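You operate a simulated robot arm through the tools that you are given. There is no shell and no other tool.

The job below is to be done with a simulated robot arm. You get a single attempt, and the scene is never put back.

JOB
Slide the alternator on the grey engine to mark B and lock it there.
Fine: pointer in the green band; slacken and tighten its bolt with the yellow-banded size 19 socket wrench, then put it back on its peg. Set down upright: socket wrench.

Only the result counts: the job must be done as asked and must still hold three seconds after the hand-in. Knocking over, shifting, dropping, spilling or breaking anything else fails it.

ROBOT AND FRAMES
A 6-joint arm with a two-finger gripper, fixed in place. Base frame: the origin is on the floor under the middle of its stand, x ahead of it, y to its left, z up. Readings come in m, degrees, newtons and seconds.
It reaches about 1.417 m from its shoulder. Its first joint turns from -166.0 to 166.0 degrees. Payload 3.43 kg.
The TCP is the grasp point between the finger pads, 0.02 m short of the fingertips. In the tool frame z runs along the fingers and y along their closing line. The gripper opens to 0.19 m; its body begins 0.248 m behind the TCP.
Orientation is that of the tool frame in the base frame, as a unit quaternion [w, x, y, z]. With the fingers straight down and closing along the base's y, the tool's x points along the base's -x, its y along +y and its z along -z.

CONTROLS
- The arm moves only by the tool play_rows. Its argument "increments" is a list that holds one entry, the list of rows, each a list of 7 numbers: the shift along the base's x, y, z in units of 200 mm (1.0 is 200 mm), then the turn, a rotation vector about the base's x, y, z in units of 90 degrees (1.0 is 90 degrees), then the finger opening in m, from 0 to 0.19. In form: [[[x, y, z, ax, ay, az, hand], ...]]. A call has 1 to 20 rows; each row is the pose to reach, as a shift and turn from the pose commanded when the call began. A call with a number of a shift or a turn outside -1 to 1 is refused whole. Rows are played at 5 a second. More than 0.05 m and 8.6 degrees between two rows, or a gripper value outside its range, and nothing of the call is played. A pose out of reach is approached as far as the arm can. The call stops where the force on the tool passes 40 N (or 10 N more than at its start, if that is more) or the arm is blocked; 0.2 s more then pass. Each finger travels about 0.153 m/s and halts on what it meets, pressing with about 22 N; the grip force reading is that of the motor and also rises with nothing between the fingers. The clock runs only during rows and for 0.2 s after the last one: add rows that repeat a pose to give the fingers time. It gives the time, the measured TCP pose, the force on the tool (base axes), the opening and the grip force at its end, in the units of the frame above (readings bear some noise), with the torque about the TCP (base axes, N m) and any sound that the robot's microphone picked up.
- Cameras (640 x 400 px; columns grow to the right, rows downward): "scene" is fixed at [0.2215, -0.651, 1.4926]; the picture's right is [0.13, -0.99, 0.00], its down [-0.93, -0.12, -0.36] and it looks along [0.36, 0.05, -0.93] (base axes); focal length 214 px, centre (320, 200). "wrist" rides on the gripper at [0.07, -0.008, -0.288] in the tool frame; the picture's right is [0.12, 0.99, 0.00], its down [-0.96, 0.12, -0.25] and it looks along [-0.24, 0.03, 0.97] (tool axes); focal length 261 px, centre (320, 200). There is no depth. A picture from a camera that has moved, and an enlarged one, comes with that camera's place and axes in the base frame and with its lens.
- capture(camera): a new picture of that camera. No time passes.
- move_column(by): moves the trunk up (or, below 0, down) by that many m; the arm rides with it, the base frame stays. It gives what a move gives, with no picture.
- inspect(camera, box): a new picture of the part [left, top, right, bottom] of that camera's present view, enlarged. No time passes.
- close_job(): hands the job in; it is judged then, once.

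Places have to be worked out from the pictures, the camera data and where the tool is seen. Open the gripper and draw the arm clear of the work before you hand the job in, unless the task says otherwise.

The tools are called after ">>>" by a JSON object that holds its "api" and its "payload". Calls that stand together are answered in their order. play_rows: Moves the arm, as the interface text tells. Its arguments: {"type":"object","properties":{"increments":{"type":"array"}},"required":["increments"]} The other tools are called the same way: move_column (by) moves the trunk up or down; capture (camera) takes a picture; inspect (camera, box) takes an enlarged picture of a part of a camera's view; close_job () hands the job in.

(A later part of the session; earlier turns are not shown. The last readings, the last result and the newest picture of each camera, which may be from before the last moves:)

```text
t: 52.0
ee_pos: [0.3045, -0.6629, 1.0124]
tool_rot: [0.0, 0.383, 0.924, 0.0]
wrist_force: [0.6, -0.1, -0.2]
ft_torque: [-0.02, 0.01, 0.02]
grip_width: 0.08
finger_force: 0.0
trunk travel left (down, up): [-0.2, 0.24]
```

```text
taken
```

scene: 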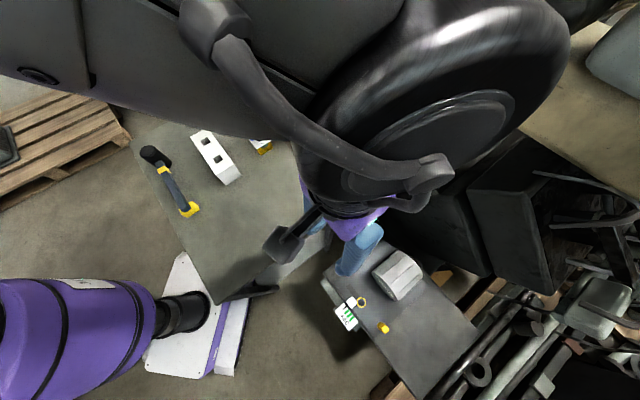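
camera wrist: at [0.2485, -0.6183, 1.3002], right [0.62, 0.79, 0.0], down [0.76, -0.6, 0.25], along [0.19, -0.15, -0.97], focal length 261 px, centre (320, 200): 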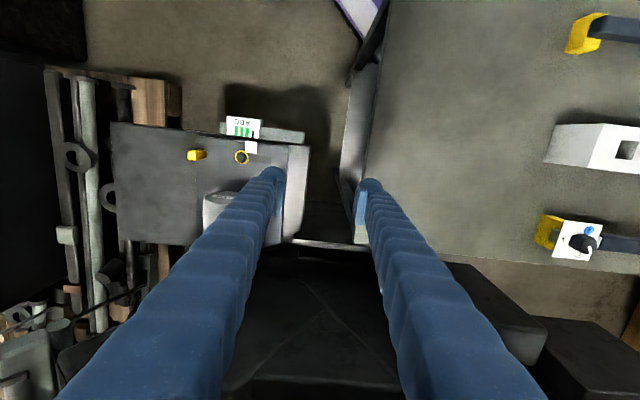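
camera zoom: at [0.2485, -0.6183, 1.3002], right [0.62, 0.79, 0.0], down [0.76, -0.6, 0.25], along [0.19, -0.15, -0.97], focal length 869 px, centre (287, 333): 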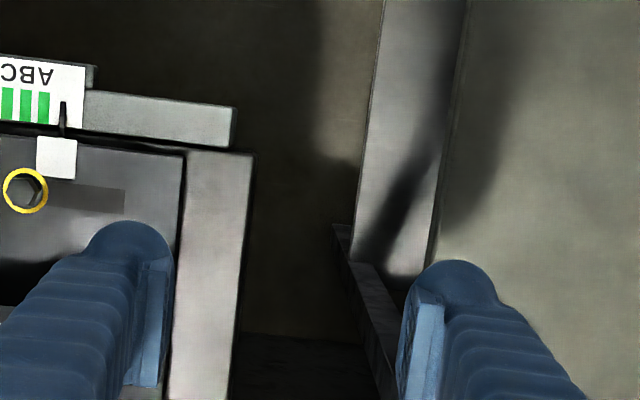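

One move was refused and the next still executed, but harmlessly (now at (0.305,-0.663,1.012), in free air). I'll go stepwise: first zoom on the engine from here, then move over the lug.

>>> {"api": "inspect", "payload": {"camera": "wrist", "box": [170, 105, 310, 205]}}

>>> {"api": "play_rows", "payload": {"increments": [[[-0.15, -0.16, -0.05, 0, 0, 0, 0.08], [-0.3, -0.32, -0.1, 0, 0, 0, 0.08], [-0.45, -0.48, -0.15, 0, 0, 0, 0.08], [-0.6, -0.64, -0.2, 0, 0, 0, 0.08], [-0.75, -0.8, -0.25, 0, 0, 0, 0.08], [-0.9, -0.96, -0.3, 0, 0, 0, 0.08], [-0.95, -1.0, -0.3, 0, 0, 0, 0.08], [-0.95, -1.0, -0.3, 0, 0, 0, 0.08]]]}}

>>> {"api": "capture", "payload": {"camera": "wrist"}}

>>> {"api": "inspect", "payload": {"camera": "wrist", "box": [250, 100, 410, 220]}}

>>> {"api": "capture", "payload": {"camera": "scene"}}

```text
4.00 times, centred on (240, 155) of wrist
camera zoom: at [0.2485, -0.6183, 1.3002], right [0.62, 0.79, 0.0], down [0.76, -0.6, 0.25], along [0.19, -0.15, -0.97], focal length 1043 px, centre (640, 380)
```

zoom: 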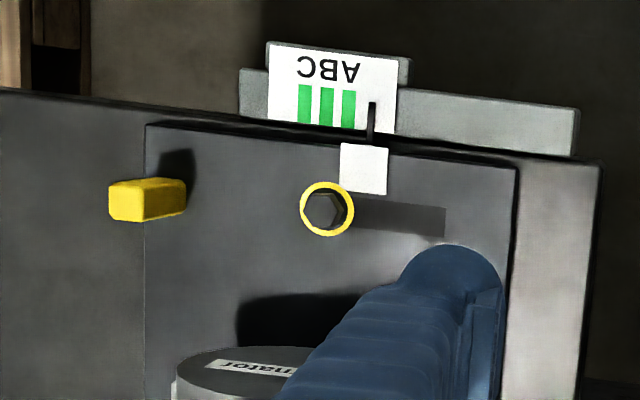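

```text
t: 53.8
ee_pos: [0.1137, -0.8619, 0.9548]
tool_rot: [0.0, 0.382, 0.924, 0.001]
wrist_force: [0.7, 0.6, -0.7]
ft_torque: [-0.03, 0.01, 0.0]
grip_width: 0.0799
finger_force: 0.1
trunk travel left (down, up): [-0.2, 0.24]
```

```text
taken
camera wrist: at [0.0588, -0.817, 1.2419], right [0.62, 0.79, 0.0], down [0.76, -0.6, 0.25], along [0.19, -0.15, -0.97], focal length 261 px, centre (320, 200)
```

wrist: 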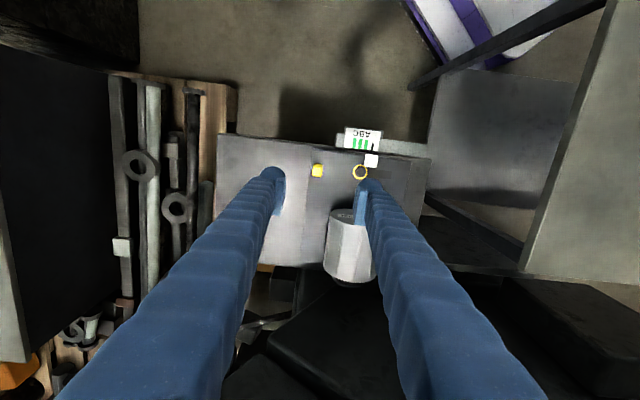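

```text
3.33 times, centred on (330, 160) of wrist
camera zoom: at [0.0588, -0.817, 1.2419], right [0.62, 0.79, 0.0], down [0.76, -0.6, 0.25], along [0.19, -0.15, -0.97], focal length 869 px, centre (287, 333)
```

zoom: 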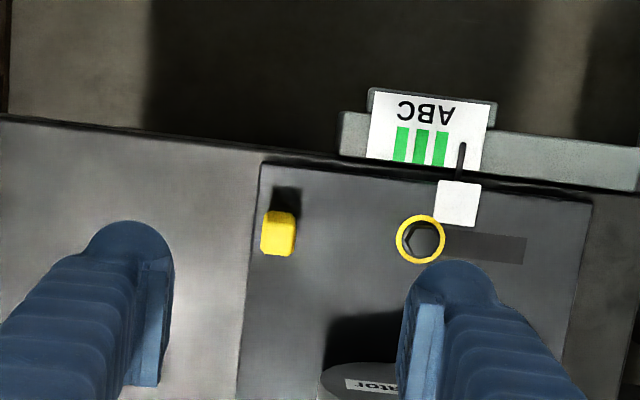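

```text
taken
```

scene: 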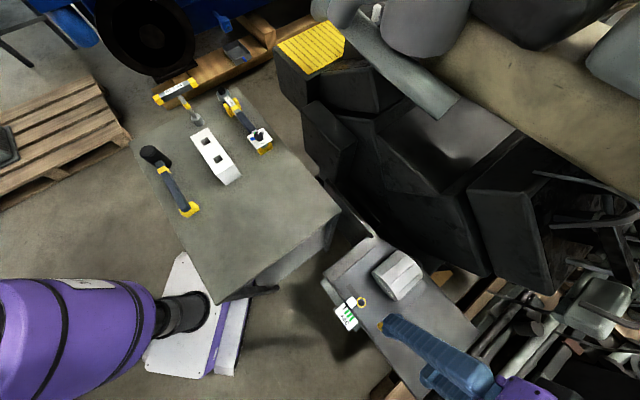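

The lug is a ~2×2 cm post, top at z≈0.728, about 4.6 mm toward -q from the TCP and 9 cm from the bolt. I centre on it and descend partway, then re-check.

>>> {"api": "play_rows", "payload": {"increments": [[[-0.0165, -0.0165, -0.15, 0, 0, 0, 0.07], [-0.0165, -0.0165, -0.35, 0, 0, 0, 0.06], [-0.0165, -0.0165, -0.55, 0, 0, 0, 0.06], [-0.0165, -0.0165, -0.75, 0, 0, 0, 0.06], [-0.0165, -0.0165, -0.85, 0, 0, 0, 0.06], [-0.0165, -0.0165, -0.85, 0, 0, 0, 0.06]]]}}

>>> {"api": "inspect", "payload": {"camera": "wrist", "box": [230, 100, 410, 240]}}

>>> {"api": "inspect", "payload": {"camera": "scene", "box": [320, 260, 440, 370]}}

```text
t: 55.2
ee_pos: [0.1106, -0.8642, 0.7817]
tool_rot: [0.0, 0.383, 0.924, -0.001]
wrist_force: [-0.7, -0.4, 0.0]
ft_torque: [0.01, 0.0, -0.02]
grip_width: 0.0601
finger_force: 0.0
trunk travel left (down, up): [-0.2, 0.24]
```

```text
2.86 times, centred on (320, 170) of wrist
camera zoom: at [0.0546, -0.8195, 1.0694], right [0.62, 0.79, 0.0], down [0.76, -0.6, 0.25], along [0.19, -0.15, -0.97], focal length 745 px, centre (320, 286)
```

zoom: 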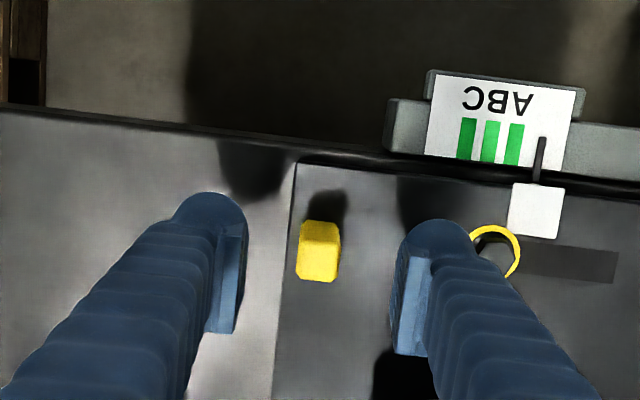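

```text
3.64 times, centred on (380, 315) of scene
camera zoom: at [0.2215, -0.651, 1.4926], right [0.13, -0.99, 0.0], down [-0.93, -0.12, -0.36], along [0.36, 0.05, -0.93], focal length 780 px, centre (102, -218)
```

zoom: 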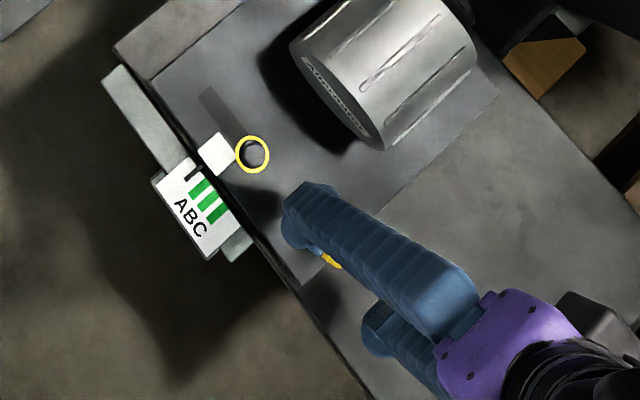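

The lug is centred between the fingers; I shift 4 mm along -p and descend to z≈0.705 (fingertips ~1 cm above the plate).

>>> {"api": "play_rows", "payload": {"increments": [[[0.014, -0.014, -0.1, 0, 0, 0, 0.06], [0.014, -0.014, -0.2, 0, 0, 0, 0.06], [0.014, -0.014, -0.3, 0, 0, 0, 0.06], [0.014, -0.014, -0.37, 0, 0, 0, 0.06], [0.014, -0.014, -0.37, 0, 0, 0, 0.06]]]}}

>>> {"api": "inspect", "payload": {"camera": "wrist", "box": [230, 100, 410, 240]}}

>>> {"api": "inspect", "payload": {"camera": "scene", "box": [320, 260, 440, 370]}}

```text
t: 56.4
ee_pos: [0.1113, -0.8686, 0.7088]
tool_rot: [0.0, 0.383, 0.924, 0.0]
wrist_force: [0.0, -0.3, -0.4]
ft_torque: [0.03, -0.02, -0.02]
grip_width: 0.06
finger_force: 0.1
trunk travel left (down, up): [-0.2, 0.24]
```

```text
2.86 times, centred on (320, 170) of wrist
camera zoom: at [0.0567, -0.8246, 0.9961], right [0.62, 0.79, 0.0], down [0.76, -0.6, 0.25], along [0.19, -0.15, -0.97], focal length 745 px, centre (320, 286)
```

zoom: 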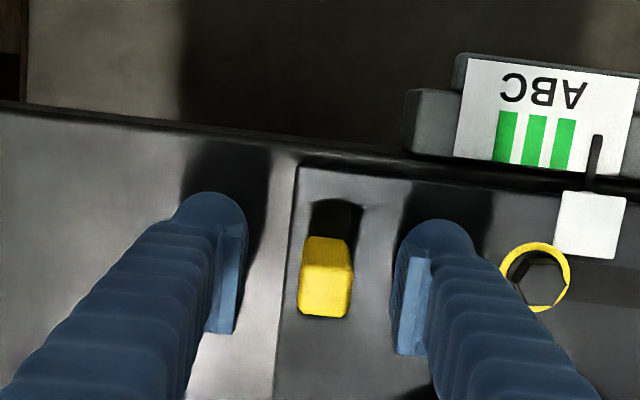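

```text
3.64 times, centred on (380, 315) of scene
camera zoom: at [0.2215, -0.651, 1.4926], right [0.13, -0.99, 0.0], down [-0.93, -0.12, -0.36], along [0.36, 0.05, -0.93], focal length 780 px, centre (102, -218)
```

zoom: 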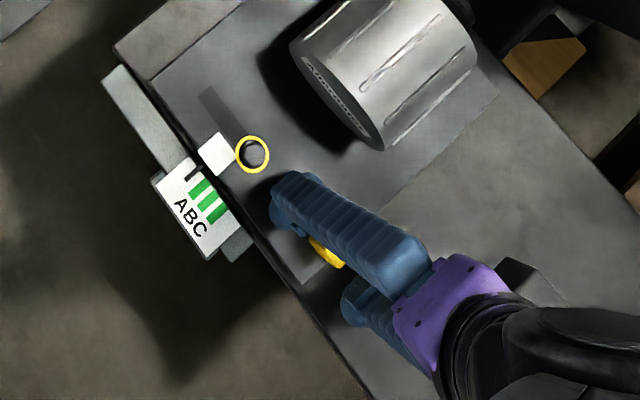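

The slide direction works out to exactly (-0.707,-0.707), and ~25.7 mm is needed. Closing the fingers on the lug.

>>> {"api": "play_rows", "payload": {"increments": [[[0, 0, 0, 0, 0, 0, 0.04], [0, 0, 0, 0, 0, 0, 0.02], [0, 0, 0, 0, 0, 0, 0.0], [0, 0, 0, 0, 0, 0, 0.0], [0, 0, 0, 0, 0, 0, 0.0]]]}}

>>> {"api": "inspect", "payload": {"camera": "wrist", "box": [230, 100, 430, 240]}}

>>> {"api": "inspect", "payload": {"camera": "scene", "box": [325, 280, 405, 345]}}

```text
t: 57.6
ee_pos: [0.1129, -0.8682, 0.7085]
tool_rot: [0.001, 0.383, 0.924, 0.0]
wrist_force: [3.9, 4.2, -2.0]
ft_torque: [0.1, 0.05, -0.02]
grip_width: 0.0188
finger_force: 44.6
trunk travel left (down, up): [-0.2, 0.24]
```

```text
2.86 times, centred on (330, 170) of wrist
camera zoom: at [0.057, -0.8242, 0.9961], right [0.62, 0.79, 0.0], down [0.76, -0.6, 0.25], along [0.19, -0.15, -0.97], focal length 745 px, centre (291, 286)
```

zoom: 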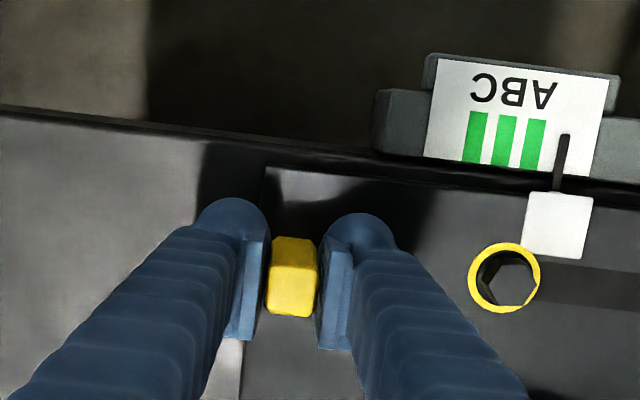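

```text
6.15 times, centred on (365, 312) of scene
camera zoom: at [0.2215, -0.651, 1.4926], right [0.13, -0.99, 0.0], down [-0.93, -0.12, -0.36], along [0.36, 0.05, -0.93], focal length 1320 px, centre (43, -492)
```

zoom: 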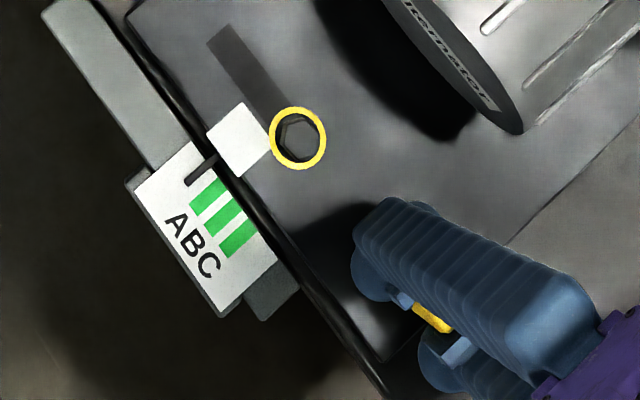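

The lug is gripped (18.8 mm). Sliding 20 mm along (-0.707,-0.707) first, slowly, then checking the pointer.

>>> {"api": "play_rows", "payload": {"increments": [[[-0.009, -0.009, 0, 0, 0, 0, 0], [-0.018, -0.018, 0, 0, 0, 0, 0], [-0.027, -0.027, 0, 0, 0, 0, 0], [-0.036, -0.036, 0, 0, 0, 0, 0], [-0.045, -0.045, 0, 0, 0, 0, 0], [-0.054, -0.054, 0, 0, 0, 0, 0], [-0.063, -0.063, 0, 0, 0, 0, 0], [-0.0707, -0.0707, 0, 0, 0, 0, 0], [-0.0707, -0.0707, 0, 0, 0, 0, 0]]]}}

>>> {"api": "inspect", "payload": {"camera": "scene", "box": [325, 280, 405, 345]}}

>>> {"api": "inspect", "payload": {"camera": "wrist", "box": [270, 100, 470, 240]}}

```text
t: 59.6
ee_pos: [0.0985, -0.8813, 0.7086]
tool_rot: [0.0, 0.383, 0.924, 0.0]
wrist_force: [1.3, 5.1, 3.6]
ft_torque: [0.09, 0.02, 0.02]
grip_width: 0.0189
finger_force: 45.7
trunk travel left (down, up): [-0.2, 0.24]
```

```text
6.15 times, centred on (365, 312) of scene
camera zoom: at [0.2215, -0.651, 1.4926], right [0.13, -0.99, 0.0], down [-0.93, -0.12, -0.36], along [0.36, 0.05, -0.93], focal length 1320 px, centre (43, -492)
```

zoom: 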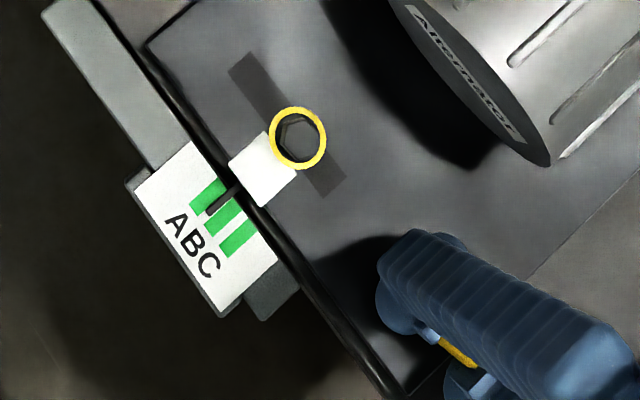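

```text
2.86 times, centred on (370, 170) of wrist
camera zoom: at [0.0437, -0.8373, 0.996], right [0.62, 0.79, 0.0], down [0.76, -0.6, 0.25], along [0.19, -0.15, -0.97], focal length 745 px, centre (177, 286)
```

zoom: 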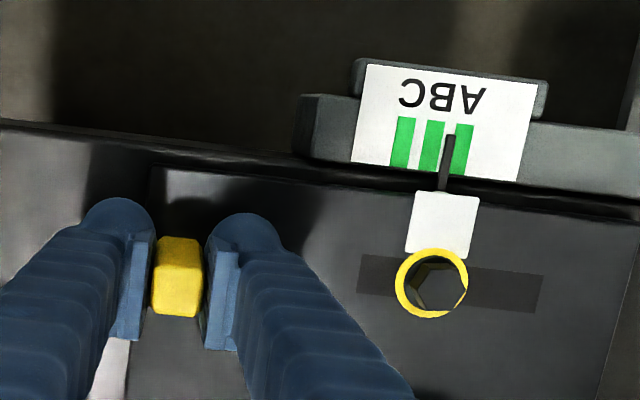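

The plate slides freely; the pointer is now about halfway between A and B. Moving ~6.5 mm more and checking.

>>> {"api": "play_rows", "payload": {"increments": [[[-0.006, -0.006, 0, 0, 0, 0, 0], [-0.012, -0.012, 0, 0, 0, 0, 0], [-0.018, -0.018, 0, 0, 0, 0, 0], [-0.023, -0.023, 0, 0, 0, 0, 0], [-0.023, -0.023, 0, 0, 0, 0, 0], [-0.023, -0.023, 0, 0, 0, 0, 0]]]}}

>>> {"api": "inspect", "payload": {"camera": "scene", "box": [330, 290, 370, 325]}}

>>> {"api": "inspect", "payload": {"camera": "wrist", "box": [370, 110, 470, 190]}}

```text
t: 61.0
ee_pos: [0.0938, -0.887, 0.7076]
tool_rot: [0.001, 0.383, 0.924, -0.001]
wrist_force: [-6.5, 9.9, 7.8]
ft_torque: [0.2, 0.18, 0.01]
grip_width: 0.0191
finger_force: 44.6
trunk travel left (down, up): [-0.2, 0.24]
```

```text
11.43 times, centred on (350, 308) of scene
camera zoom: at [0.2215, -0.651, 1.4926], right [0.13, -0.99, 0.0], down [-0.93, -0.12, -0.36], along [0.36, 0.05, -0.93], focal length 2451 px, centre (-23, -1029)
```

zoom: 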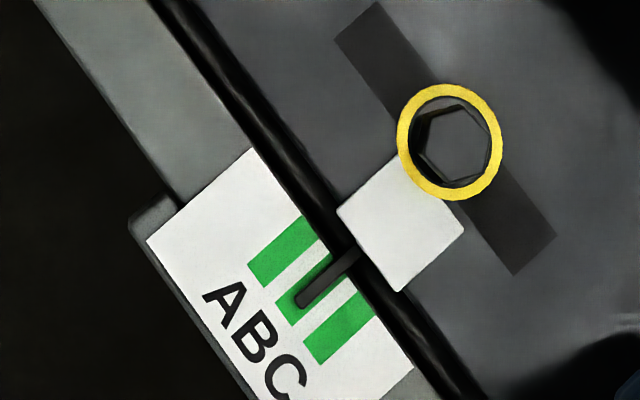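

```text
5.00 times, centred on (420, 150) of wrist
camera zoom: at [0.0387, -0.8423, 0.9959], right [0.62, 0.79, 0.0], down [0.76, -0.6, 0.25], along [0.19, -0.15, -0.97], focal length 1303 px, centre (-180, 450)
```

zoom: 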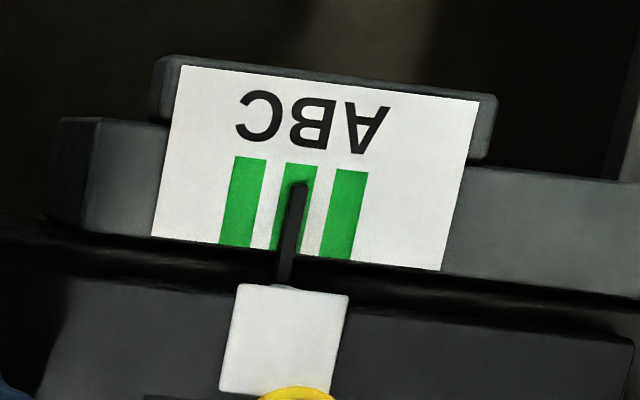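

The pointer is centred in the B band in both views. I relieve the small side load and release the lug.

>>> {"api": "play_rows", "payload": {"increments": [[[-0.003, 0.003, 0.002, 0, 0, 0, 0], [-0.003, 0.003, 0.002, 0, 0, 0, 0]]]}}

>>> {"api": "inspect", "payload": {"camera": "scene", "box": [330, 290, 370, 325]}}

```text
t: 61.6
ee_pos: [0.095, -0.8876, 0.7079]
tool_rot: [0.0, 0.382, 0.924, 0.0]
wrist_force: [-2.9, 4.2, 0.7]
ft_torque: [-0.14, -0.12, 0.0]
grip_width: 0.0191
finger_force: 45.3
trunk travel left (down, up): [-0.2, 0.24]
```

```text
11.43 times, centred on (350, 308) of scene
camera zoom: at [0.2215, -0.651, 1.4926], right [0.13, -0.99, 0.0], down [-0.93, -0.12, -0.36], along [0.36, 0.05, -0.93], focal length 2451 px, centre (-23, -1029)
```

zoom: 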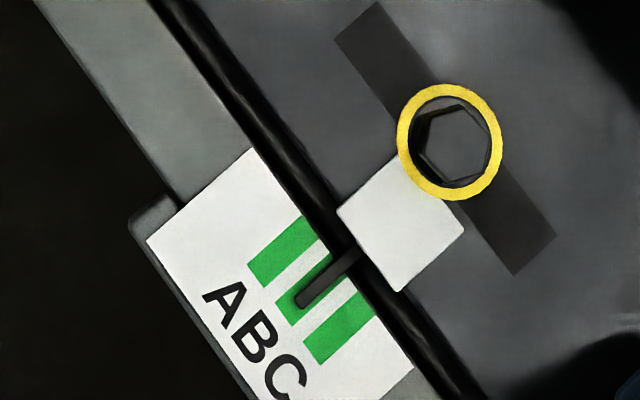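

Side load is mostly gone and the pointer is unchanged in B. Opening the fingers and rising straight up.

>>> {"api": "play_rows", "payload": {"increments": [[[0, 0, 0, 0, 0, 0, 0.03], [0, 0, 0, 0, 0, 0, 0.05], [0, 0, 0, 0, 0, 0, 0.055], [0, 0, 0.15, 0, 0, 0, 0.055], [0, 0, 0.35, 0, 0, 0, 0.055], [0, 0, 0.55, 0, 0, 0, 0.055], [0, 0, 0.75, 0, 0, 0, 0.055], [0, 0, 0.95, 0, 0, 0, 0.055], [0, 0, 0.95, 0, 0, 0, 0.055]]]}}

>>> {"api": "inspect", "payload": {"camera": "scene", "box": [330, 290, 370, 325]}}

>>> {"api": "inspect", "payload": {"camera": "wrist", "box": [310, 100, 430, 190]}}

```text
t: 63.6
ee_pos: [0.0921, -0.8868, 0.8976]
tool_rot: [0.0, 0.383, 0.924, 0.0]
wrist_force: [-0.6, 0.3, -0.2]
ft_torque: [-0.07, -0.03, 0.01]
grip_width: 0.055
finger_force: 0.1
trunk travel left (down, up): [-0.2, 0.24]
```

```text
11.43 times, centred on (350, 308) of scene
camera zoom: at [0.2215, -0.651, 1.4926], right [0.13, -0.99, 0.0], down [-0.93, -0.12, -0.36], along [0.36, 0.05, -0.93], focal length 2451 px, centre (-23, -1029)
```

zoom: 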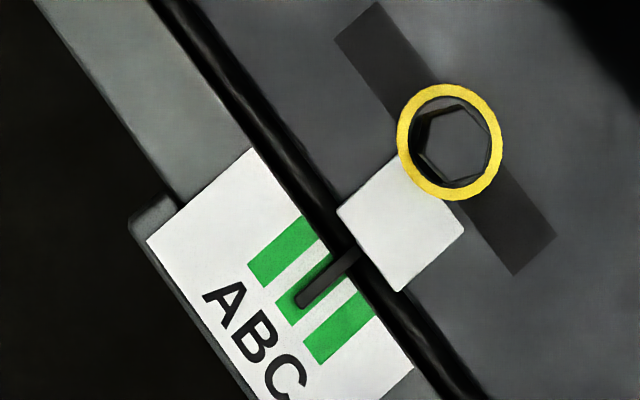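

```text
4.44 times, centred on (370, 145) of wrist
camera zoom: at [0.0377, -0.8419, 1.1858], right [0.62, 0.79, 0.0], down [0.76, -0.6, 0.25], along [0.19, -0.15, -0.97], focal length 1158 px, centre (98, 444)
```

zoom: 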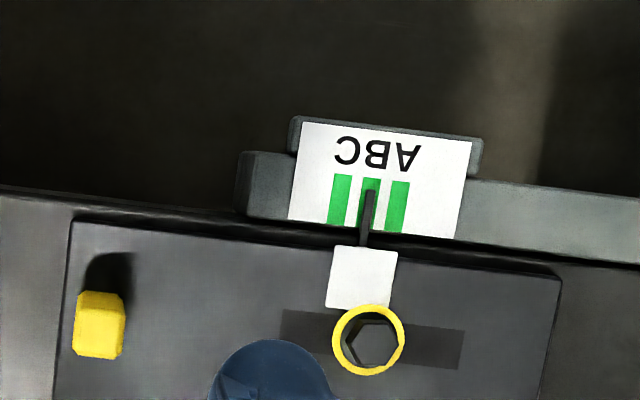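

The pointer holds at B. Now I go back for the wrench: rise and travel to above the peg.

>>> {"api": "play_rows", "payload": {"increments": [[[0.083, 0.123, 0.167, 0, 0, 0, 0.07], [0.167, 0.247, 0.333, 0, 0, 0, 0.07], [0.25, 0.37, 0.5, 0, 0, 0, 0.07], [0.333, 0.493, 0.667, 0, 0, 0, 0.07], [0.417, 0.617, 0.833, 0, 0, 0, 0.07], [0.5, 0.74, 1.0, 0, 0, 0, 0.07]]]}}

>>> {"api": "play_rows", "payload": {"increments": [[[0.142, 0.167, 0.01, 0, 0, 0, 0.07], [0.284, 0.333, 0.02, 0, 0, 0, 0.07], [0.4256, 0.5, 0.02, 0, 0, 0, 0.07], [0.5675, 0.667, 0.02, 0, 0, 0, 0.07], [0.709, 0.833, 0.02, 0, 0, 0, 0.07], [0.8512, 1.0, 0.02, 0, 0, 0, 0.07]]]}}

>>> {"api": "play_rows", "payload": {"increments": [[[0.142, 0.167, 0, 0, 0, 0, 0.07], [0.284, 0.333, 0, 0, 0, 0, 0.07], [0.4256, 0.5, 0, 0, 0, 0, 0.07], [0.5675, 0.667, 0, 0, 0, 0, 0.07], [0.709, 0.833, 0, 0, 0, 0, 0.07], [0.8512, 1.0, 0, 0, 0, 0, 0.07]]]}}

>>> {"api": "capture", "payload": {"camera": "wrist"}}

```text
t: 65.0
ee_pos: [0.1944, -0.7382, 1.098]
tool_rot: [0.0, 0.383, 0.924, 0.0]
wrist_force: [0.1, 0.4, -0.4]
ft_torque: [0.01, 0.0, 0.0]
grip_width: 0.0698
finger_force: 0.1
trunk travel left (down, up): [-0.2, 0.24]
```

```text
t: 66.4
ee_pos: [0.364, -0.5384, 1.1015]
tool_rot: [0.0, 0.382, 0.924, 0.0]
wrist_force: [0.0, 0.0, -0.5]
ft_torque: [0.01, 0.03, 0.01]
grip_width: 0.0698
finger_force: 0.0
trunk travel left (down, up): [-0.2, 0.24]
```

```text
t: 67.8
ee_pos: [0.5333, -0.3403, 1.1026]
tool_rot: [0.0, 0.382, 0.924, 0.001]
wrist_force: [0.4, 0.0, -0.3]
ft_torque: [-0.01, 0.03, 0.0]
grip_width: 0.0699
finger_force: 0.1
trunk travel left (down, up): [-0.2, 0.24]
```

```text
taken
camera wrist: at [0.4787, -0.2949, 1.3897], right [0.62, 0.79, 0.0], down [0.76, -0.6, 0.25], along [0.19, -0.15, -0.97], focal length 261 px, centre (320, 200)
```

wrist: 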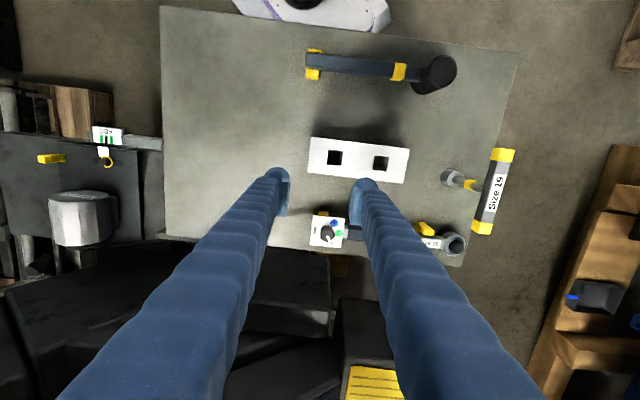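

All items in place. Final leg to hover directly over the wrench handle.

>>> {"api": "play_rows", "payload": {"increments": [[[0.142, 0.167, 0, 0, 0, 0, 0.07], [0.284, 0.333, 0, 0, 0, 0, 0.07], [0.4256, 0.5, 0, 0, 0, 0, 0.07], [0.5675, 0.667, 0, 0, 0, 0, 0.07], [0.709, 0.833, 0, 0, 0, 0, 0.07], [0.8512, 1.0, 0, 0, 0, 0, 0.07], [0.8512, 1.0, 0, 0, 0, 0, 0.07], [0.8512, 1.0, 0, 0, 0, 0, 0.07]]]}}

>>> {"api": "inspect", "payload": {"camera": "wrist", "box": [230, 120, 410, 280]}}

```text
t: 69.6
ee_pos: [0.7043, -0.1395, 1.1039]
tool_rot: [0.0, 0.383, 0.924, 0.001]
wrist_force: [-0.3, -0.4, 0.1]
ft_torque: [0.06, -0.02, -0.03]
grip_width: 0.07
finger_force: 0.0
trunk travel left (down, up): [-0.2, 0.24]
```

```text
2.50 times, centred on (320, 200) of wrist
camera zoom: at [0.6496, -0.096, 1.3911], right [0.62, 0.79, 0.0], down [0.76, -0.6, 0.25], along [0.19, -0.15, -0.97], focal length 652 px, centre (320, 200)
```

zoom: 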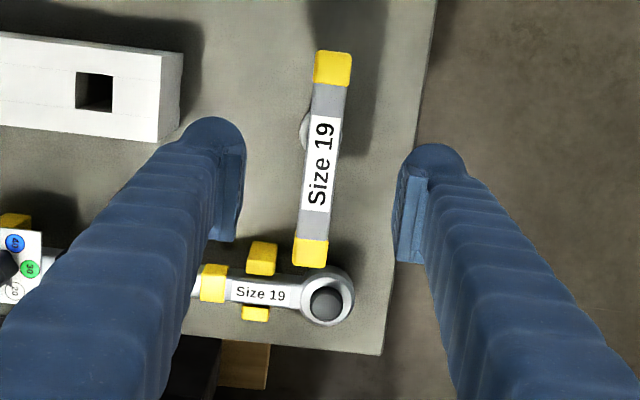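

Aligned as before. Descending to grip height (z≈0.987) and closing.

>>> {"api": "play_rows", "payload": {"increments": [[[0, 0.001, -0.15, 0, 0, 0, 0.07], [0, 0.001, -0.3, 0, 0, 0, 0.07], [0, 0.001, -0.45, 0, 0, 0, 0.07], [0, 0.001, -0.575, 0, 0, 0, 0.07], [0, 0.001, -0.575, 0, 0, 0, 0.07], [0, 0.001, -0.575, 0, 0, 0, 0.04], [0, 0.001, -0.575, 0, 0, 0, 0.0], [0, 0.001, -0.575, 0, 0, 0, 0.0], [0, 0.001, -0.575, 0, 0, 0, 0.0]]]}}

>>> {"api": "inspect", "payload": {"camera": "wrist", "box": [230, 120, 410, 280]}}

>>> {"api": "inspect", "payload": {"camera": "scene", "box": [130, 50, 230, 140]}}

```text
t: 71.6
ee_pos: [0.705, -0.1382, 0.9877]
tool_rot: [-0.002, 0.383, 0.924, 0.0]
wrist_force: [-0.6, 0.6, 0.2]
ft_torque: [-0.01, 0.01, -0.03]
grip_width: 0.0158
finger_force: 22.4
trunk travel left (down, up): [-0.2, 0.24]
```

```text
2.50 times, centred on (320, 200) of wrist
camera zoom: at [0.6493, -0.0944, 1.2742], right [0.62, 0.79, 0.0], down [0.76, -0.6, 0.25], along [0.19, -0.15, -0.97], focal length 652 px, centre (320, 200)
```

zoom: 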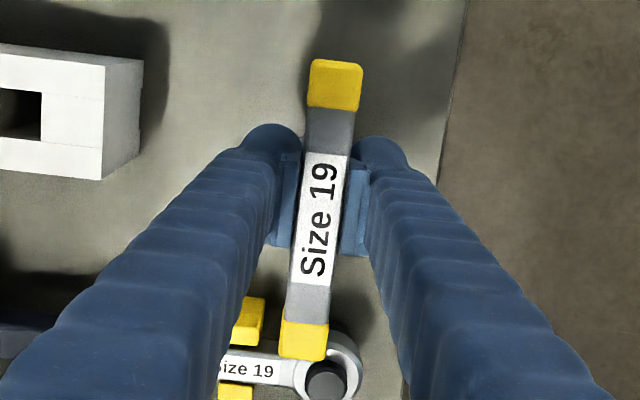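

```text
4.44 times, centred on (180, 95) of scene
camera zoom: at [0.2215, -0.651, 1.4926], right [0.13, -0.99, 0.0], down [-0.93, -0.12, -0.36], along [0.36, 0.05, -0.93], focal length 953 px, centre (942, 667)
```

zoom: 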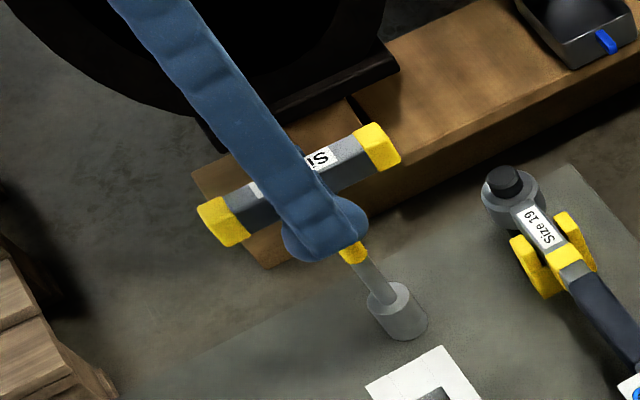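

Gripped again in the same place. Lifting straight off the peg.

>>> {"api": "play_rows", "payload": {"increments": [[[0, 0, 0.08, 0, 0, 0, 0], [0, 0, 0.2, 0, 0, 0, 0], [0, 0, 0.4, 0, 0, 0, 0], [0, 0, 0.6, 0, 0, 0, 0], [0, 0, 0.775, 0, 0, 0, 0], [0, 0, 0.775, 0, 0, 0, 0]]]}}

>>> {"api": "inspect", "payload": {"camera": "scene", "box": [120, 20, 220, 150]}}

>>> {"api": "inspect", "payload": {"camera": "wrist", "box": [260, 130, 380, 270]}}

```text
t: 73.0
ee_pos: [0.7073, -0.138, 1.1445]
tool_rot: [-0.001, 0.382, 0.924, 0.0]
wrist_force: [-0.4, 0.2, -2.6]
ft_torque: [0.02, 0.02, 0.02]
grip_width: 0.0156
finger_force: 22.4
trunk travel left (down, up): [-0.2, 0.24]
```

```text
3.08 times, centred on (170, 85) of scene
camera zoom: at [0.2215, -0.651, 1.4926], right [0.13, -0.99, 0.0], down [-0.93, -0.12, -0.36], along [0.36, 0.05, -0.93], focal length 660 px, centre (782, 554)
```

zoom: 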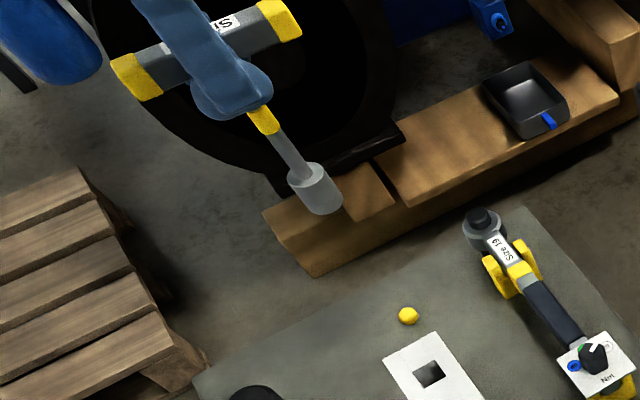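

```text
2.86 times, centred on (320, 200) of wrist
camera zoom: at [0.6514, -0.0928, 1.4321], right [0.62, 0.79, 0.0], down [0.76, -0.6, 0.25], along [0.19, -0.15, -0.97], focal length 745 px, centre (320, 200)
```

zoom: 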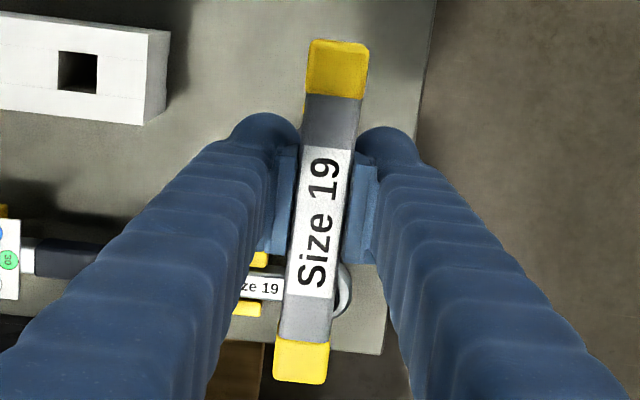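

Fine check of in-hand position again at high zoom.

>>> {"api": "inspect", "payload": {"camera": "wrist", "box": [290, 135, 350, 185]}}

>>> {"api": "inspect", "payload": {"camera": "wrist", "box": [290, 220, 350, 270]}}

>>> {"api": "play_rows", "payload": {"increments": [[[-0.12, -0.14, 0.02, 0, 0, 0, 0], [-0.24, -0.28, 0.05, 0, 0, 0, 0], [-0.36, -0.42, 0.07, 0, 0, 0, 0], [-0.48, -0.56, 0.09, 0, 0, 0, 0], [-0.6, -0.7, 0.11, 0, 0, 0, 0], [-0.72, -0.85, 0.13, 0, 0, 0, 0], [-0.85, -1.0, 0.15, 0, 0, 0, 0]]]}}

>>> {"api": "play_rows", "payload": {"increments": [[[-0.12, -0.14, 0, 0, 0, 0, 0], [-0.24, -0.28, 0, 0, 0, 0, 0], [-0.36, -0.42, 0, 0, 0, 0, 0], [-0.48, -0.56, 0, 0, 0, 0, 0], [-0.6, -0.7, 0, 0, 0, 0, 0], [-0.7, -0.85, 0, 0, 0, 0, 0], [-0.8, -1.0, 0, 0, 0, 0, 0]]]}}

```text
8.00 times, centred on (320, 160) of wrist
camera zoom: at [0.6514, -0.0928, 1.4321], right [0.62, 0.79, 0.0], down [0.76, -0.6, 0.25], along [0.19, -0.15, -0.97], focal length 2085 px, centre (320, 520)
```

zoom: 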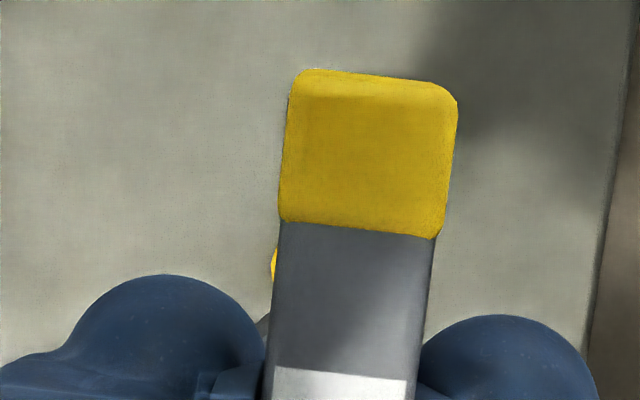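

```text
8.00 times, centred on (320, 245) of wrist
camera zoom: at [0.6514, -0.0928, 1.4321], right [0.62, 0.79, 0.0], down [0.76, -0.6, 0.25], along [0.19, -0.15, -0.97], focal length 2085 px, centre (320, -160)
```

zoom: 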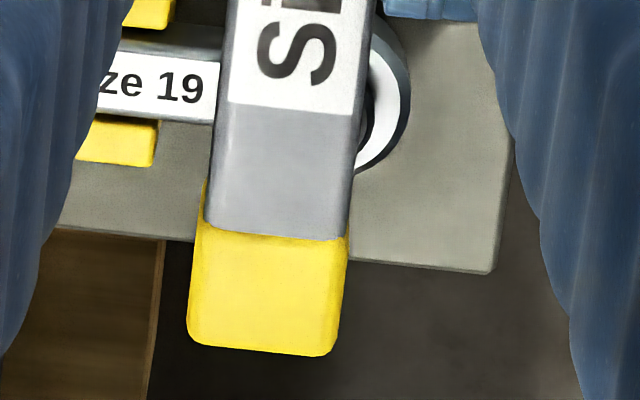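

```text
t: 74.6
ee_pos: [0.5375, -0.3405, 1.1759]
tool_rot: [0.0, 0.384, 0.924, 0.0]
wrist_force: [-0.5, -0.4, -3.1]
ft_torque: [0.03, -0.07, -0.03]
grip_width: 0.0155
finger_force: 22.2
trunk travel left (down, up): [-0.2, 0.24]
```

```text
t: 76.2
ee_pos: [0.3777, -0.5387, 1.1718]
tool_rot: [-0.001, 0.383, 0.924, 0.001]
wrist_force: [-0.4, 0.2, -3.1]
ft_torque: [0.05, -0.03, 0.01]
grip_width: 0.0154
finger_force: 22.0
trunk travel left (down, up): [-0.2, 0.24]
```

The bar sits ~1.2 mm further along -p than before; I account for that. Next: travel over the engine while pre-rotating +66.6° so I have clockwise room for tightening.

>>> {"api": "play_rows", "payload": {"increments": [[[-0.05, -0.083, 0, 0, 0, 0.0617, 0], [-0.1, -0.167, 0, 0, 0, 0.1233, 0], [-0.15, -0.25, 0, 0, 0, 0.185, 0], [-0.2, -0.333, 0, 0, 0, 0.2467, 0], [-0.25, -0.417, 0, 0, 0, 0.3083, 0], [-0.3, -0.5, 0, 0, 0, 0.37, 0], [-0.35, -0.583, 0, 0, 0, 0.4317, 0], [-0.4, -0.667, 0, 0, 0, 0.4933, 0], [-0.45, -0.75, 0, 0, 0, 0.555, 0], [-0.5, -0.833, 0, 0, 0, 0.6167, 0], [-0.55, -0.917, 0, 0, 0, 0.6783, 0], [-0.6, -1.0, 0, 0, 0, 0.74, 0], [-0.6, -1.0, 0, 0, 0, 0.74, 0]]]}}

>>> {"api": "play_rows", "payload": {"increments": [[[-0.1, -0.08, -0.1, 0, 0, 0, 0], [-0.2, -0.16, -0.22, 0, 0, 0, 0], [-0.3, -0.24, -0.36, 0, 0, 0, 0], [-0.423, -0.314, -0.5, 0, 0, 0, 0], [-0.423, -0.314, -0.68, 0, 0, 0, 0], [-0.423, -0.314, -0.84, 0, 0, 0, 0], [-0.423, -0.314, -1.0, 0, 0, 0, 0], [-0.423, -0.314, -1.0, 0, 0, 0, 0], [-0.423, -0.314, -1.0, 0, 0, 0, 0]]]}}

>>> {"api": "capture", "payload": {"camera": "wrist"}}

>>> {"api": "capture", "payload": {"camera": "scene"}}

```text
t: 79.0
ee_pos: [0.2537, -0.74, 1.1721]
tool_rot: [0.0, -0.187, 0.982, -0.001]
wrist_force: [-0.7, 0.3, -3.3]
ft_torque: [0.08, 0.02, -0.01]
grip_width: 0.0155
finger_force: 22.7
trunk travel left (down, up): [-0.2, 0.24]
```

```text
t: 81.0
ee_pos: [0.1684, -0.8011, 0.9738]
tool_rot: [-0.001, -0.188, 0.982, 0.0]
wrist_force: [0.1, 0.5, -3.2]
ft_torque: [-0.01, 0.03, 0.02]
grip_width: 0.0154
finger_force: 22.3
trunk travel left (down, up): [-0.2, 0.24]
```

```text
taken
camera wrist: at [0.1075, -0.8348, 1.2607], right [-0.48, 0.88, 0.0], down [0.85, 0.46, 0.25], along [0.22, 0.12, -0.97], focal length 261 px, centre (320, 200)
```

wrist: 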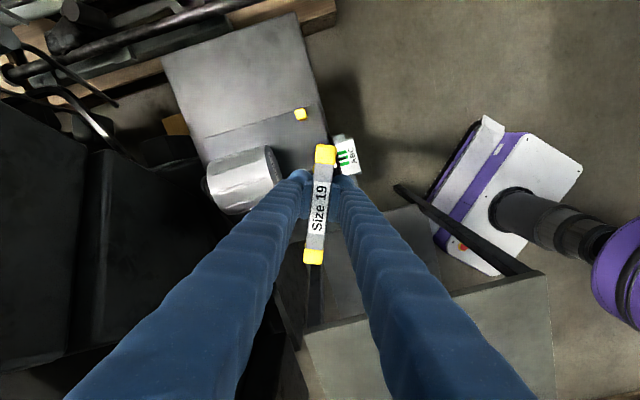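

```text
taken
```

scene: 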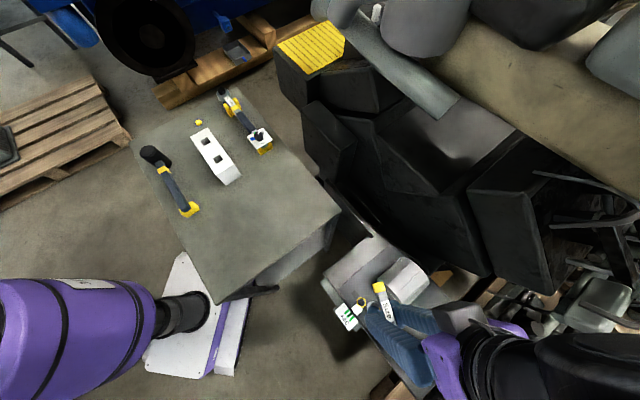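

Position matches the plan within ~1 mm. Zooming the scene view before descending.

>>> {"api": "inspect", "payload": {"camera": "scene", "box": [325, 270, 425, 350]}}

>>> {"api": "play_rows", "payload": {"increments": [[[0, 0, -0.15, 0, 0, 0, 0], [0, 0, -0.3, 0, 0, 0, 0], [0, 0, -0.45, 0, 0, 0, 0], [0, 0, -0.6, 0, 0, 0, 0], [0, 0, -0.7, 0, 0, 0, 0], [0, 0, -0.7, 0, 0, 0, 0], [0, 0, -0.7, 0, 0, 0, 0]]]}}

>>> {"api": "inspect", "payload": {"camera": "scene", "box": [325, 270, 425, 350]}}

>>> {"api": "inspect", "payload": {"camera": "wrist", "box": [260, 110, 400, 230]}}

```text
5.00 times, centred on (375, 310) of scene
camera zoom: at [0.2215, -0.651, 1.4926], right [0.13, -0.99, 0.0], down [-0.93, -0.12, -0.36], along [0.36, 0.05, -0.93], focal length 1072 px, centre (45, -350)
```

zoom: 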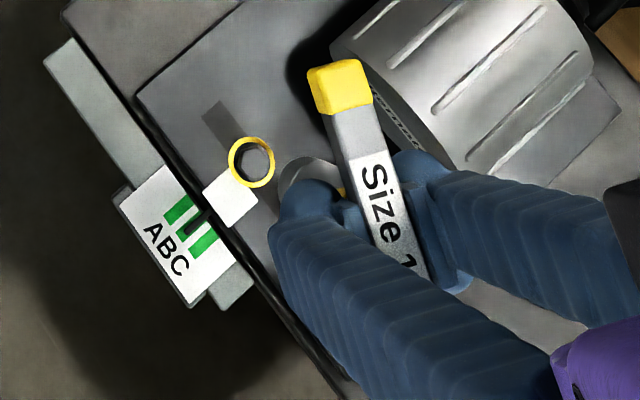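

```text
t: 82.6
ee_pos: [0.1691, -0.8007, 0.8327]
tool_rot: [0.0, -0.187, 0.982, -0.001]
wrist_force: [0.6, -0.2, -4.1]
ft_torque: [-0.02, 0.03, 0.02]
grip_width: 0.0157
finger_force: 22.0
trunk travel left (down, up): [-0.2, 0.24]
```

```text
5.00 times, centred on (375, 310) of scene
camera zoom: at [0.2215, -0.651, 1.4926], right [0.13, -0.99, 0.0], down [-0.93, -0.12, -0.36], along [0.36, 0.05, -0.93], focal length 1072 px, centre (45, -350)
```

zoom: 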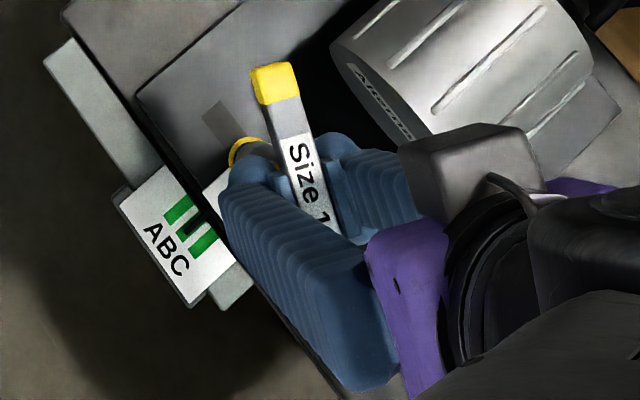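

```text
3.33 times, centred on (330, 170) of wrist
camera zoom: at [0.107, -0.8345, 1.1208], right [-0.48, 0.88, 0.0], down [0.85, 0.46, 0.25], along [0.22, 0.12, -0.97], focal length 869 px, centre (287, 300)
```

zoom: 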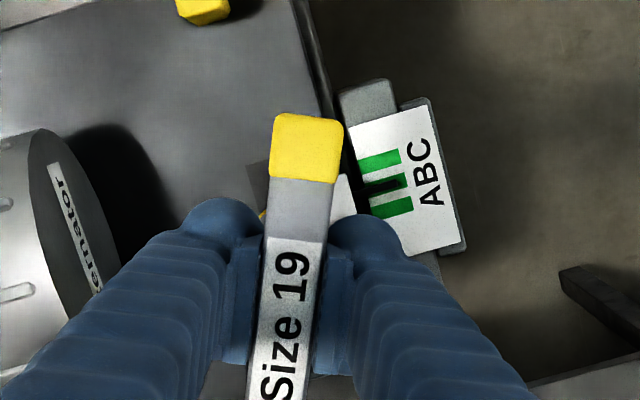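

The ring and part of the socket are visible in the scene view; zooming there to check alignment.

>>> {"api": "inspect", "payload": {"camera": "scene", "box": [362, 290, 390, 312]}}

```text
16.00 times, centred on (376, 301) of scene
camera zoom: at [0.2215, -0.651, 1.4926], right [0.13, -0.99, 0.0], down [-0.93, -0.12, -0.36], along [0.36, 0.05, -0.93], focal length 3432 px, centre (-576, -1416)
```

zoom: 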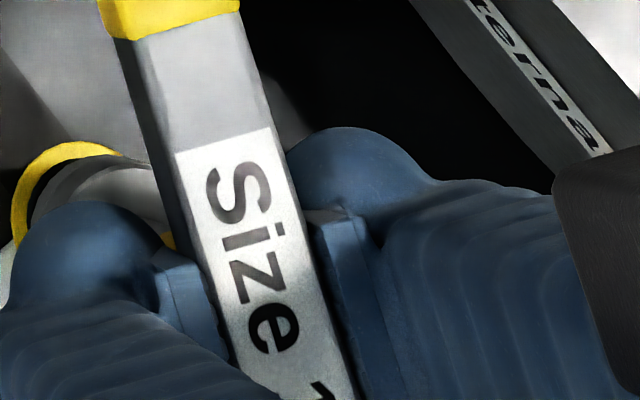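

Alignment looks plausible. Guarded descent: first to just above the bolt top, then in small steps.

>>> {"api": "play_rows", "payload": {"increments": [[[0, 0, -0.03, 0, 0, 0, 0], [0, 0, -0.06, 0, 0, 0, 0], [0, 0, -0.09, 0, 0, 0, 0], [0, 0, -0.09, 0, 0, 0, 0]]]}}

>>> {"api": "play_rows", "payload": {"increments": [[[0, 0, -0.01, 0, 0, 0, 0], [0, 0, -0.02, 0, 0, 0, 0], [0, 0, -0.02, 0, 0, 0, 0]]]}}

```text
t: 83.6
ee_pos: [0.1712, -0.8011, 0.8156]
tool_rot: [0.0, -0.187, 0.982, 0.0]
wrist_force: [0.3, 0.1, -3.9]
ft_torque: [0.0, 0.02, 0.01]
grip_width: 0.0158
finger_force: 22.3
trunk travel left (down, up): [-0.2, 0.24]
```

```text
t: 84.4
ee_pos: [0.17, -0.8012, 0.8111]
tool_rot: [0.0, -0.188, 0.982, -0.001]
wrist_force: [-0.2, 0.4, -2.8]
ft_torque: [0.0, 0.04, -0.04]
grip_width: 0.0157
finger_force: 21.8
trunk travel left (down, up): [-0.2, 0.24]
```

No contact yet at z≈0.811. Continue 2 mm at a time.

>>> {"api": "play_rows", "payload": {"increments": [[[0, 0, -0.01, 0, 0, 0, 0], [0, 0, -0.01, 0, 0, 0, 0]]]}}

>>> {"api": "play_rows", "payload": {"increments": [[[0, 0, -0.01, 0, 0, 0, 0], [0, 0, -0.01, 0, 0, 0, 0]]]}}

>>> {"api": "play_rows", "payload": {"increments": [[[0, 0, -0.01, 0, 0, 0, 0], [0, 0, -0.01, 0, 0, 0, 0]]]}}

```text
t: 85.0
ee_pos: [0.1702, -0.8012, 0.8084]
tool_rot: [0.0, -0.187, 0.982, 0.0]
wrist_force: [0.0, -0.1, -2.6]
ft_torque: [0.0, 0.0, 0.0]
grip_width: 0.0156
finger_force: 21.5
trunk travel left (down, up): [-0.2, 0.24]
```

```text
t: 85.6
ee_pos: [0.17, -0.8015, 0.806]
tool_rot: [0.0, -0.188, 0.982, 0.0]
wrist_force: [0.3, -0.5, -3.1]
ft_torque: [-0.01, 0.03, 0.01]
grip_width: 0.0156
finger_force: 21.7
trunk travel left (down, up): [-0.2, 0.24]
```

```text
t: 86.2
ee_pos: [0.1707, -0.801, 0.806]
tool_rot: [0.001, -0.187, 0.982, -0.001]
wrist_force: [-0.7, 0.9, 6.6]
ft_torque: [0.08, -0.02, 0.02]
grip_width: 0.0155
finger_force: 21.6
trunk travel left (down, up): [-0.2, 0.24]
```

Seated at z≈0.8055 with ~10 N contact. Now turning clockwise to tighten, orbiting about the bolt axis; first ~22°.

>>> {"api": "play_rows", "payload": {"increments": [[[-0.0005, 0.0025, 0, 0, 0, -0.06, 0], [-0.001, 0.005, 0, 0, 0, -0.12, 0], [-0.0015, 0.0075, 0, 0, 0, -0.18, 0], [-0.002, 0.01, 0, 0, 0, -0.24, 0]]]}}

>>> {"api": "play_rows", "payload": {"increments": [[[0.0005, 0.0025, 0, 0, 0, -0.06, 0], [0.001, 0.005, 0, 0, 0, -0.12, 0], [0.0015, 0.0095, 0, 0, 0, -0.22, 0]]]}}

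```text
t: 87.2
ee_pos: [0.1694, -0.799, 0.8054]
tool_rot: [0.0, 0.001, 1.0, 0.0]
wrist_force: [-0.5, 0.3, 3.6]
ft_torque: [-0.01, 0.0, 0.01]
grip_width: 0.0157
finger_force: 22.1
trunk travel left (down, up): [-0.2, 0.24]
```

```text
refused: row 3 steps farther than a row can; nothing moved
```

Low torque so far (the slack turns). Continuing clockwise in smaller calls to watch the torque.

>>> {"api": "play_rows", "payload": {"increments": [[[0.0003, 0.002, 0, 0, 0, -0.05, 0], [0.0006, 0.004, 0, 0, 0, -0.1, 0], [0.001, 0.0065, 0, 0, 0, -0.15, 0]]]}}

>>> {"api": "play_rows", "payload": {"increments": [[[0.001, 0.002, 0, 0, 0, -0.05, 0], [0.0015, 0.0035, 0, 0, 0, -0.09, 0], [0.002, 0.0055, 0, 0, 0, -0.14, 0]]]}}

>>> {"api": "play_rows", "payload": {"increments": [[[0.001, 0.0015, 0, 0, 0, -0.05, 0], [0.002, 0.0035, 0, 0, 0, -0.1, 0], [0.0035, 0.0055, 0, 0, 0, -0.15, 0]]]}}

```text
t: 88.0
ee_pos: [0.1693, -0.798, 0.8042]
tool_rot: [0.0, 0.118, 0.993, 0.0]
wrist_force: [0.5, 1.1, 2.6]
ft_torque: [0.04, -0.1, 0.09]
grip_width: 0.0156
finger_force: 22.1
trunk travel left (down, up): [-0.2, 0.24]
```

```text
t: 88.8
ee_pos: [0.1705, -0.7968, 0.8044]
tool_rot: [0.0, 0.228, 0.974, 0.0]
wrist_force: [0.1, 0.0, -2.4]
ft_torque: [0.02, 0.01, 0.26]
grip_width: 0.0155
finger_force: 22.2
trunk travel left (down, up): [-0.2, 0.24]
```

```text
t: 89.6
ee_pos: [0.1713, -0.7965, 0.8048]
tool_rot: [0.001, 0.34, 0.941, 0.0]
wrist_force: [0.1, -0.1, -2.7]
ft_torque: [0.01, -0.01, 0.41]
grip_width: 0.0155
finger_force: 22.0
trunk travel left (down, up): [-0.2, 0.24]
```

Torque is now building (0.41 N·m) as the bolt tightens, and the socket follows down. I continue clockwise, lowering 1 mm to keep engagement.

>>> {"api": "play_rows", "payload": {"increments": [[[0.001, 0.001, -0.005, 0, 0, -0.03, 0], [0.0017, 0.002, -0.006, 0, 0, -0.06, 0], [0.0017, 0.002, -0.006, 0, 0, -0.06, 0]]]}}

>>> {"api": "inspect", "payload": {"camera": "wrist", "box": [260, 110, 400, 230]}}

>>> {"api": "inspect", "payload": {"camera": "scene", "box": [325, 270, 425, 350]}}

```text
t: 90.4
ee_pos: [0.1704, -0.7943, 0.8055]
tool_rot: [0.0, 0.383, 0.924, 0.0]
wrist_force: [-1.3, 2.0, 6.7]
ft_torque: [0.12, 0.12, 0.43]
grip_width: 0.0155
finger_force: 22.3
trunk travel left (down, up): [-0.2, 0.24]
```

```text
3.33 times, centred on (330, 170) of wrist
camera zoom: at [0.1157, -0.7509, 1.0913], right [0.62, 0.79, 0.0], down [0.76, -0.6, 0.25], along [0.19, -0.15, -0.97], focal length 869 px, centre (287, 300)
```

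zoom: 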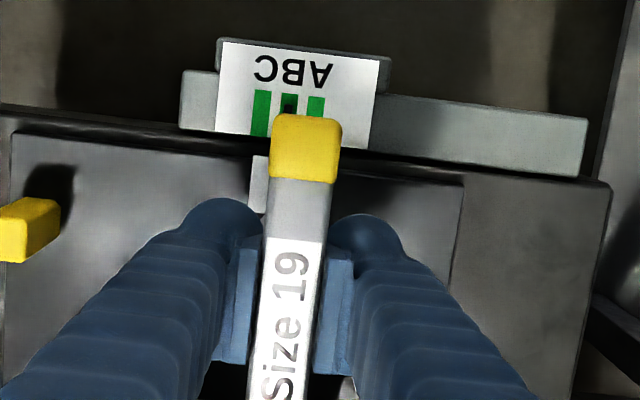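

```text
5.00 times, centred on (375, 310) of scene
camera zoom: at [0.2215, -0.651, 1.4926], right [0.13, -0.99, 0.0], down [-0.93, -0.12, -0.36], along [0.36, 0.05, -0.93], focal length 1072 px, centre (45, -350)
```

zoom: 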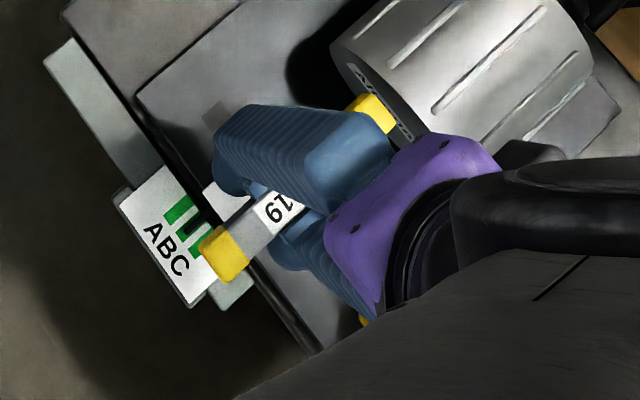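

Pointer still in B; torque 0.43 N·m. I continue clockwise a bit further to make sure it is fully tight, watching for a firm stop.

>>> {"api": "play_rows", "payload": {"increments": [[[0.0005, 0.002, 0, 0, 0, -0.035, 0], [0.001, 0.005, 0, 0, 0, -0.07, 0], [0.0015, 0.006, 0, 0, 0, -0.1, 0], [0.0015, 0.006, 0, 0, 0, -0.1, 0]]]}}

>>> {"api": "inspect", "payload": {"camera": "wrist", "box": [260, 110, 400, 230]}}

```text
t: 91.4
ee_pos: [0.1721, -0.7941, 0.804]
tool_rot: [0.0, 0.454, 0.891, 0.0]
wrist_force: [2.7, -1.2, 5.3]
ft_torque: [-0.34, -0.24, 0.67]
grip_width: 0.0159
finger_force: 22.1
trunk travel left (down, up): [-0.2, 0.24]
```

```text
3.33 times, centred on (330, 170) of wrist
camera zoom: at [0.1235, -0.7414, 1.0911], right [0.73, 0.68, 0.0], down [0.66, -0.71, 0.25], along [0.17, -0.18, -0.97], focal length 869 px, centre (287, 300)
```

zoom: 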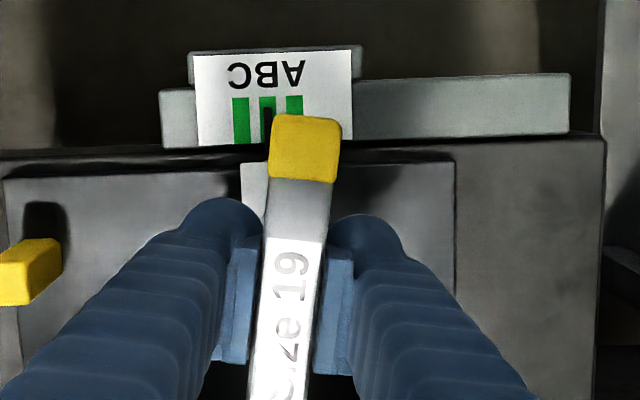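

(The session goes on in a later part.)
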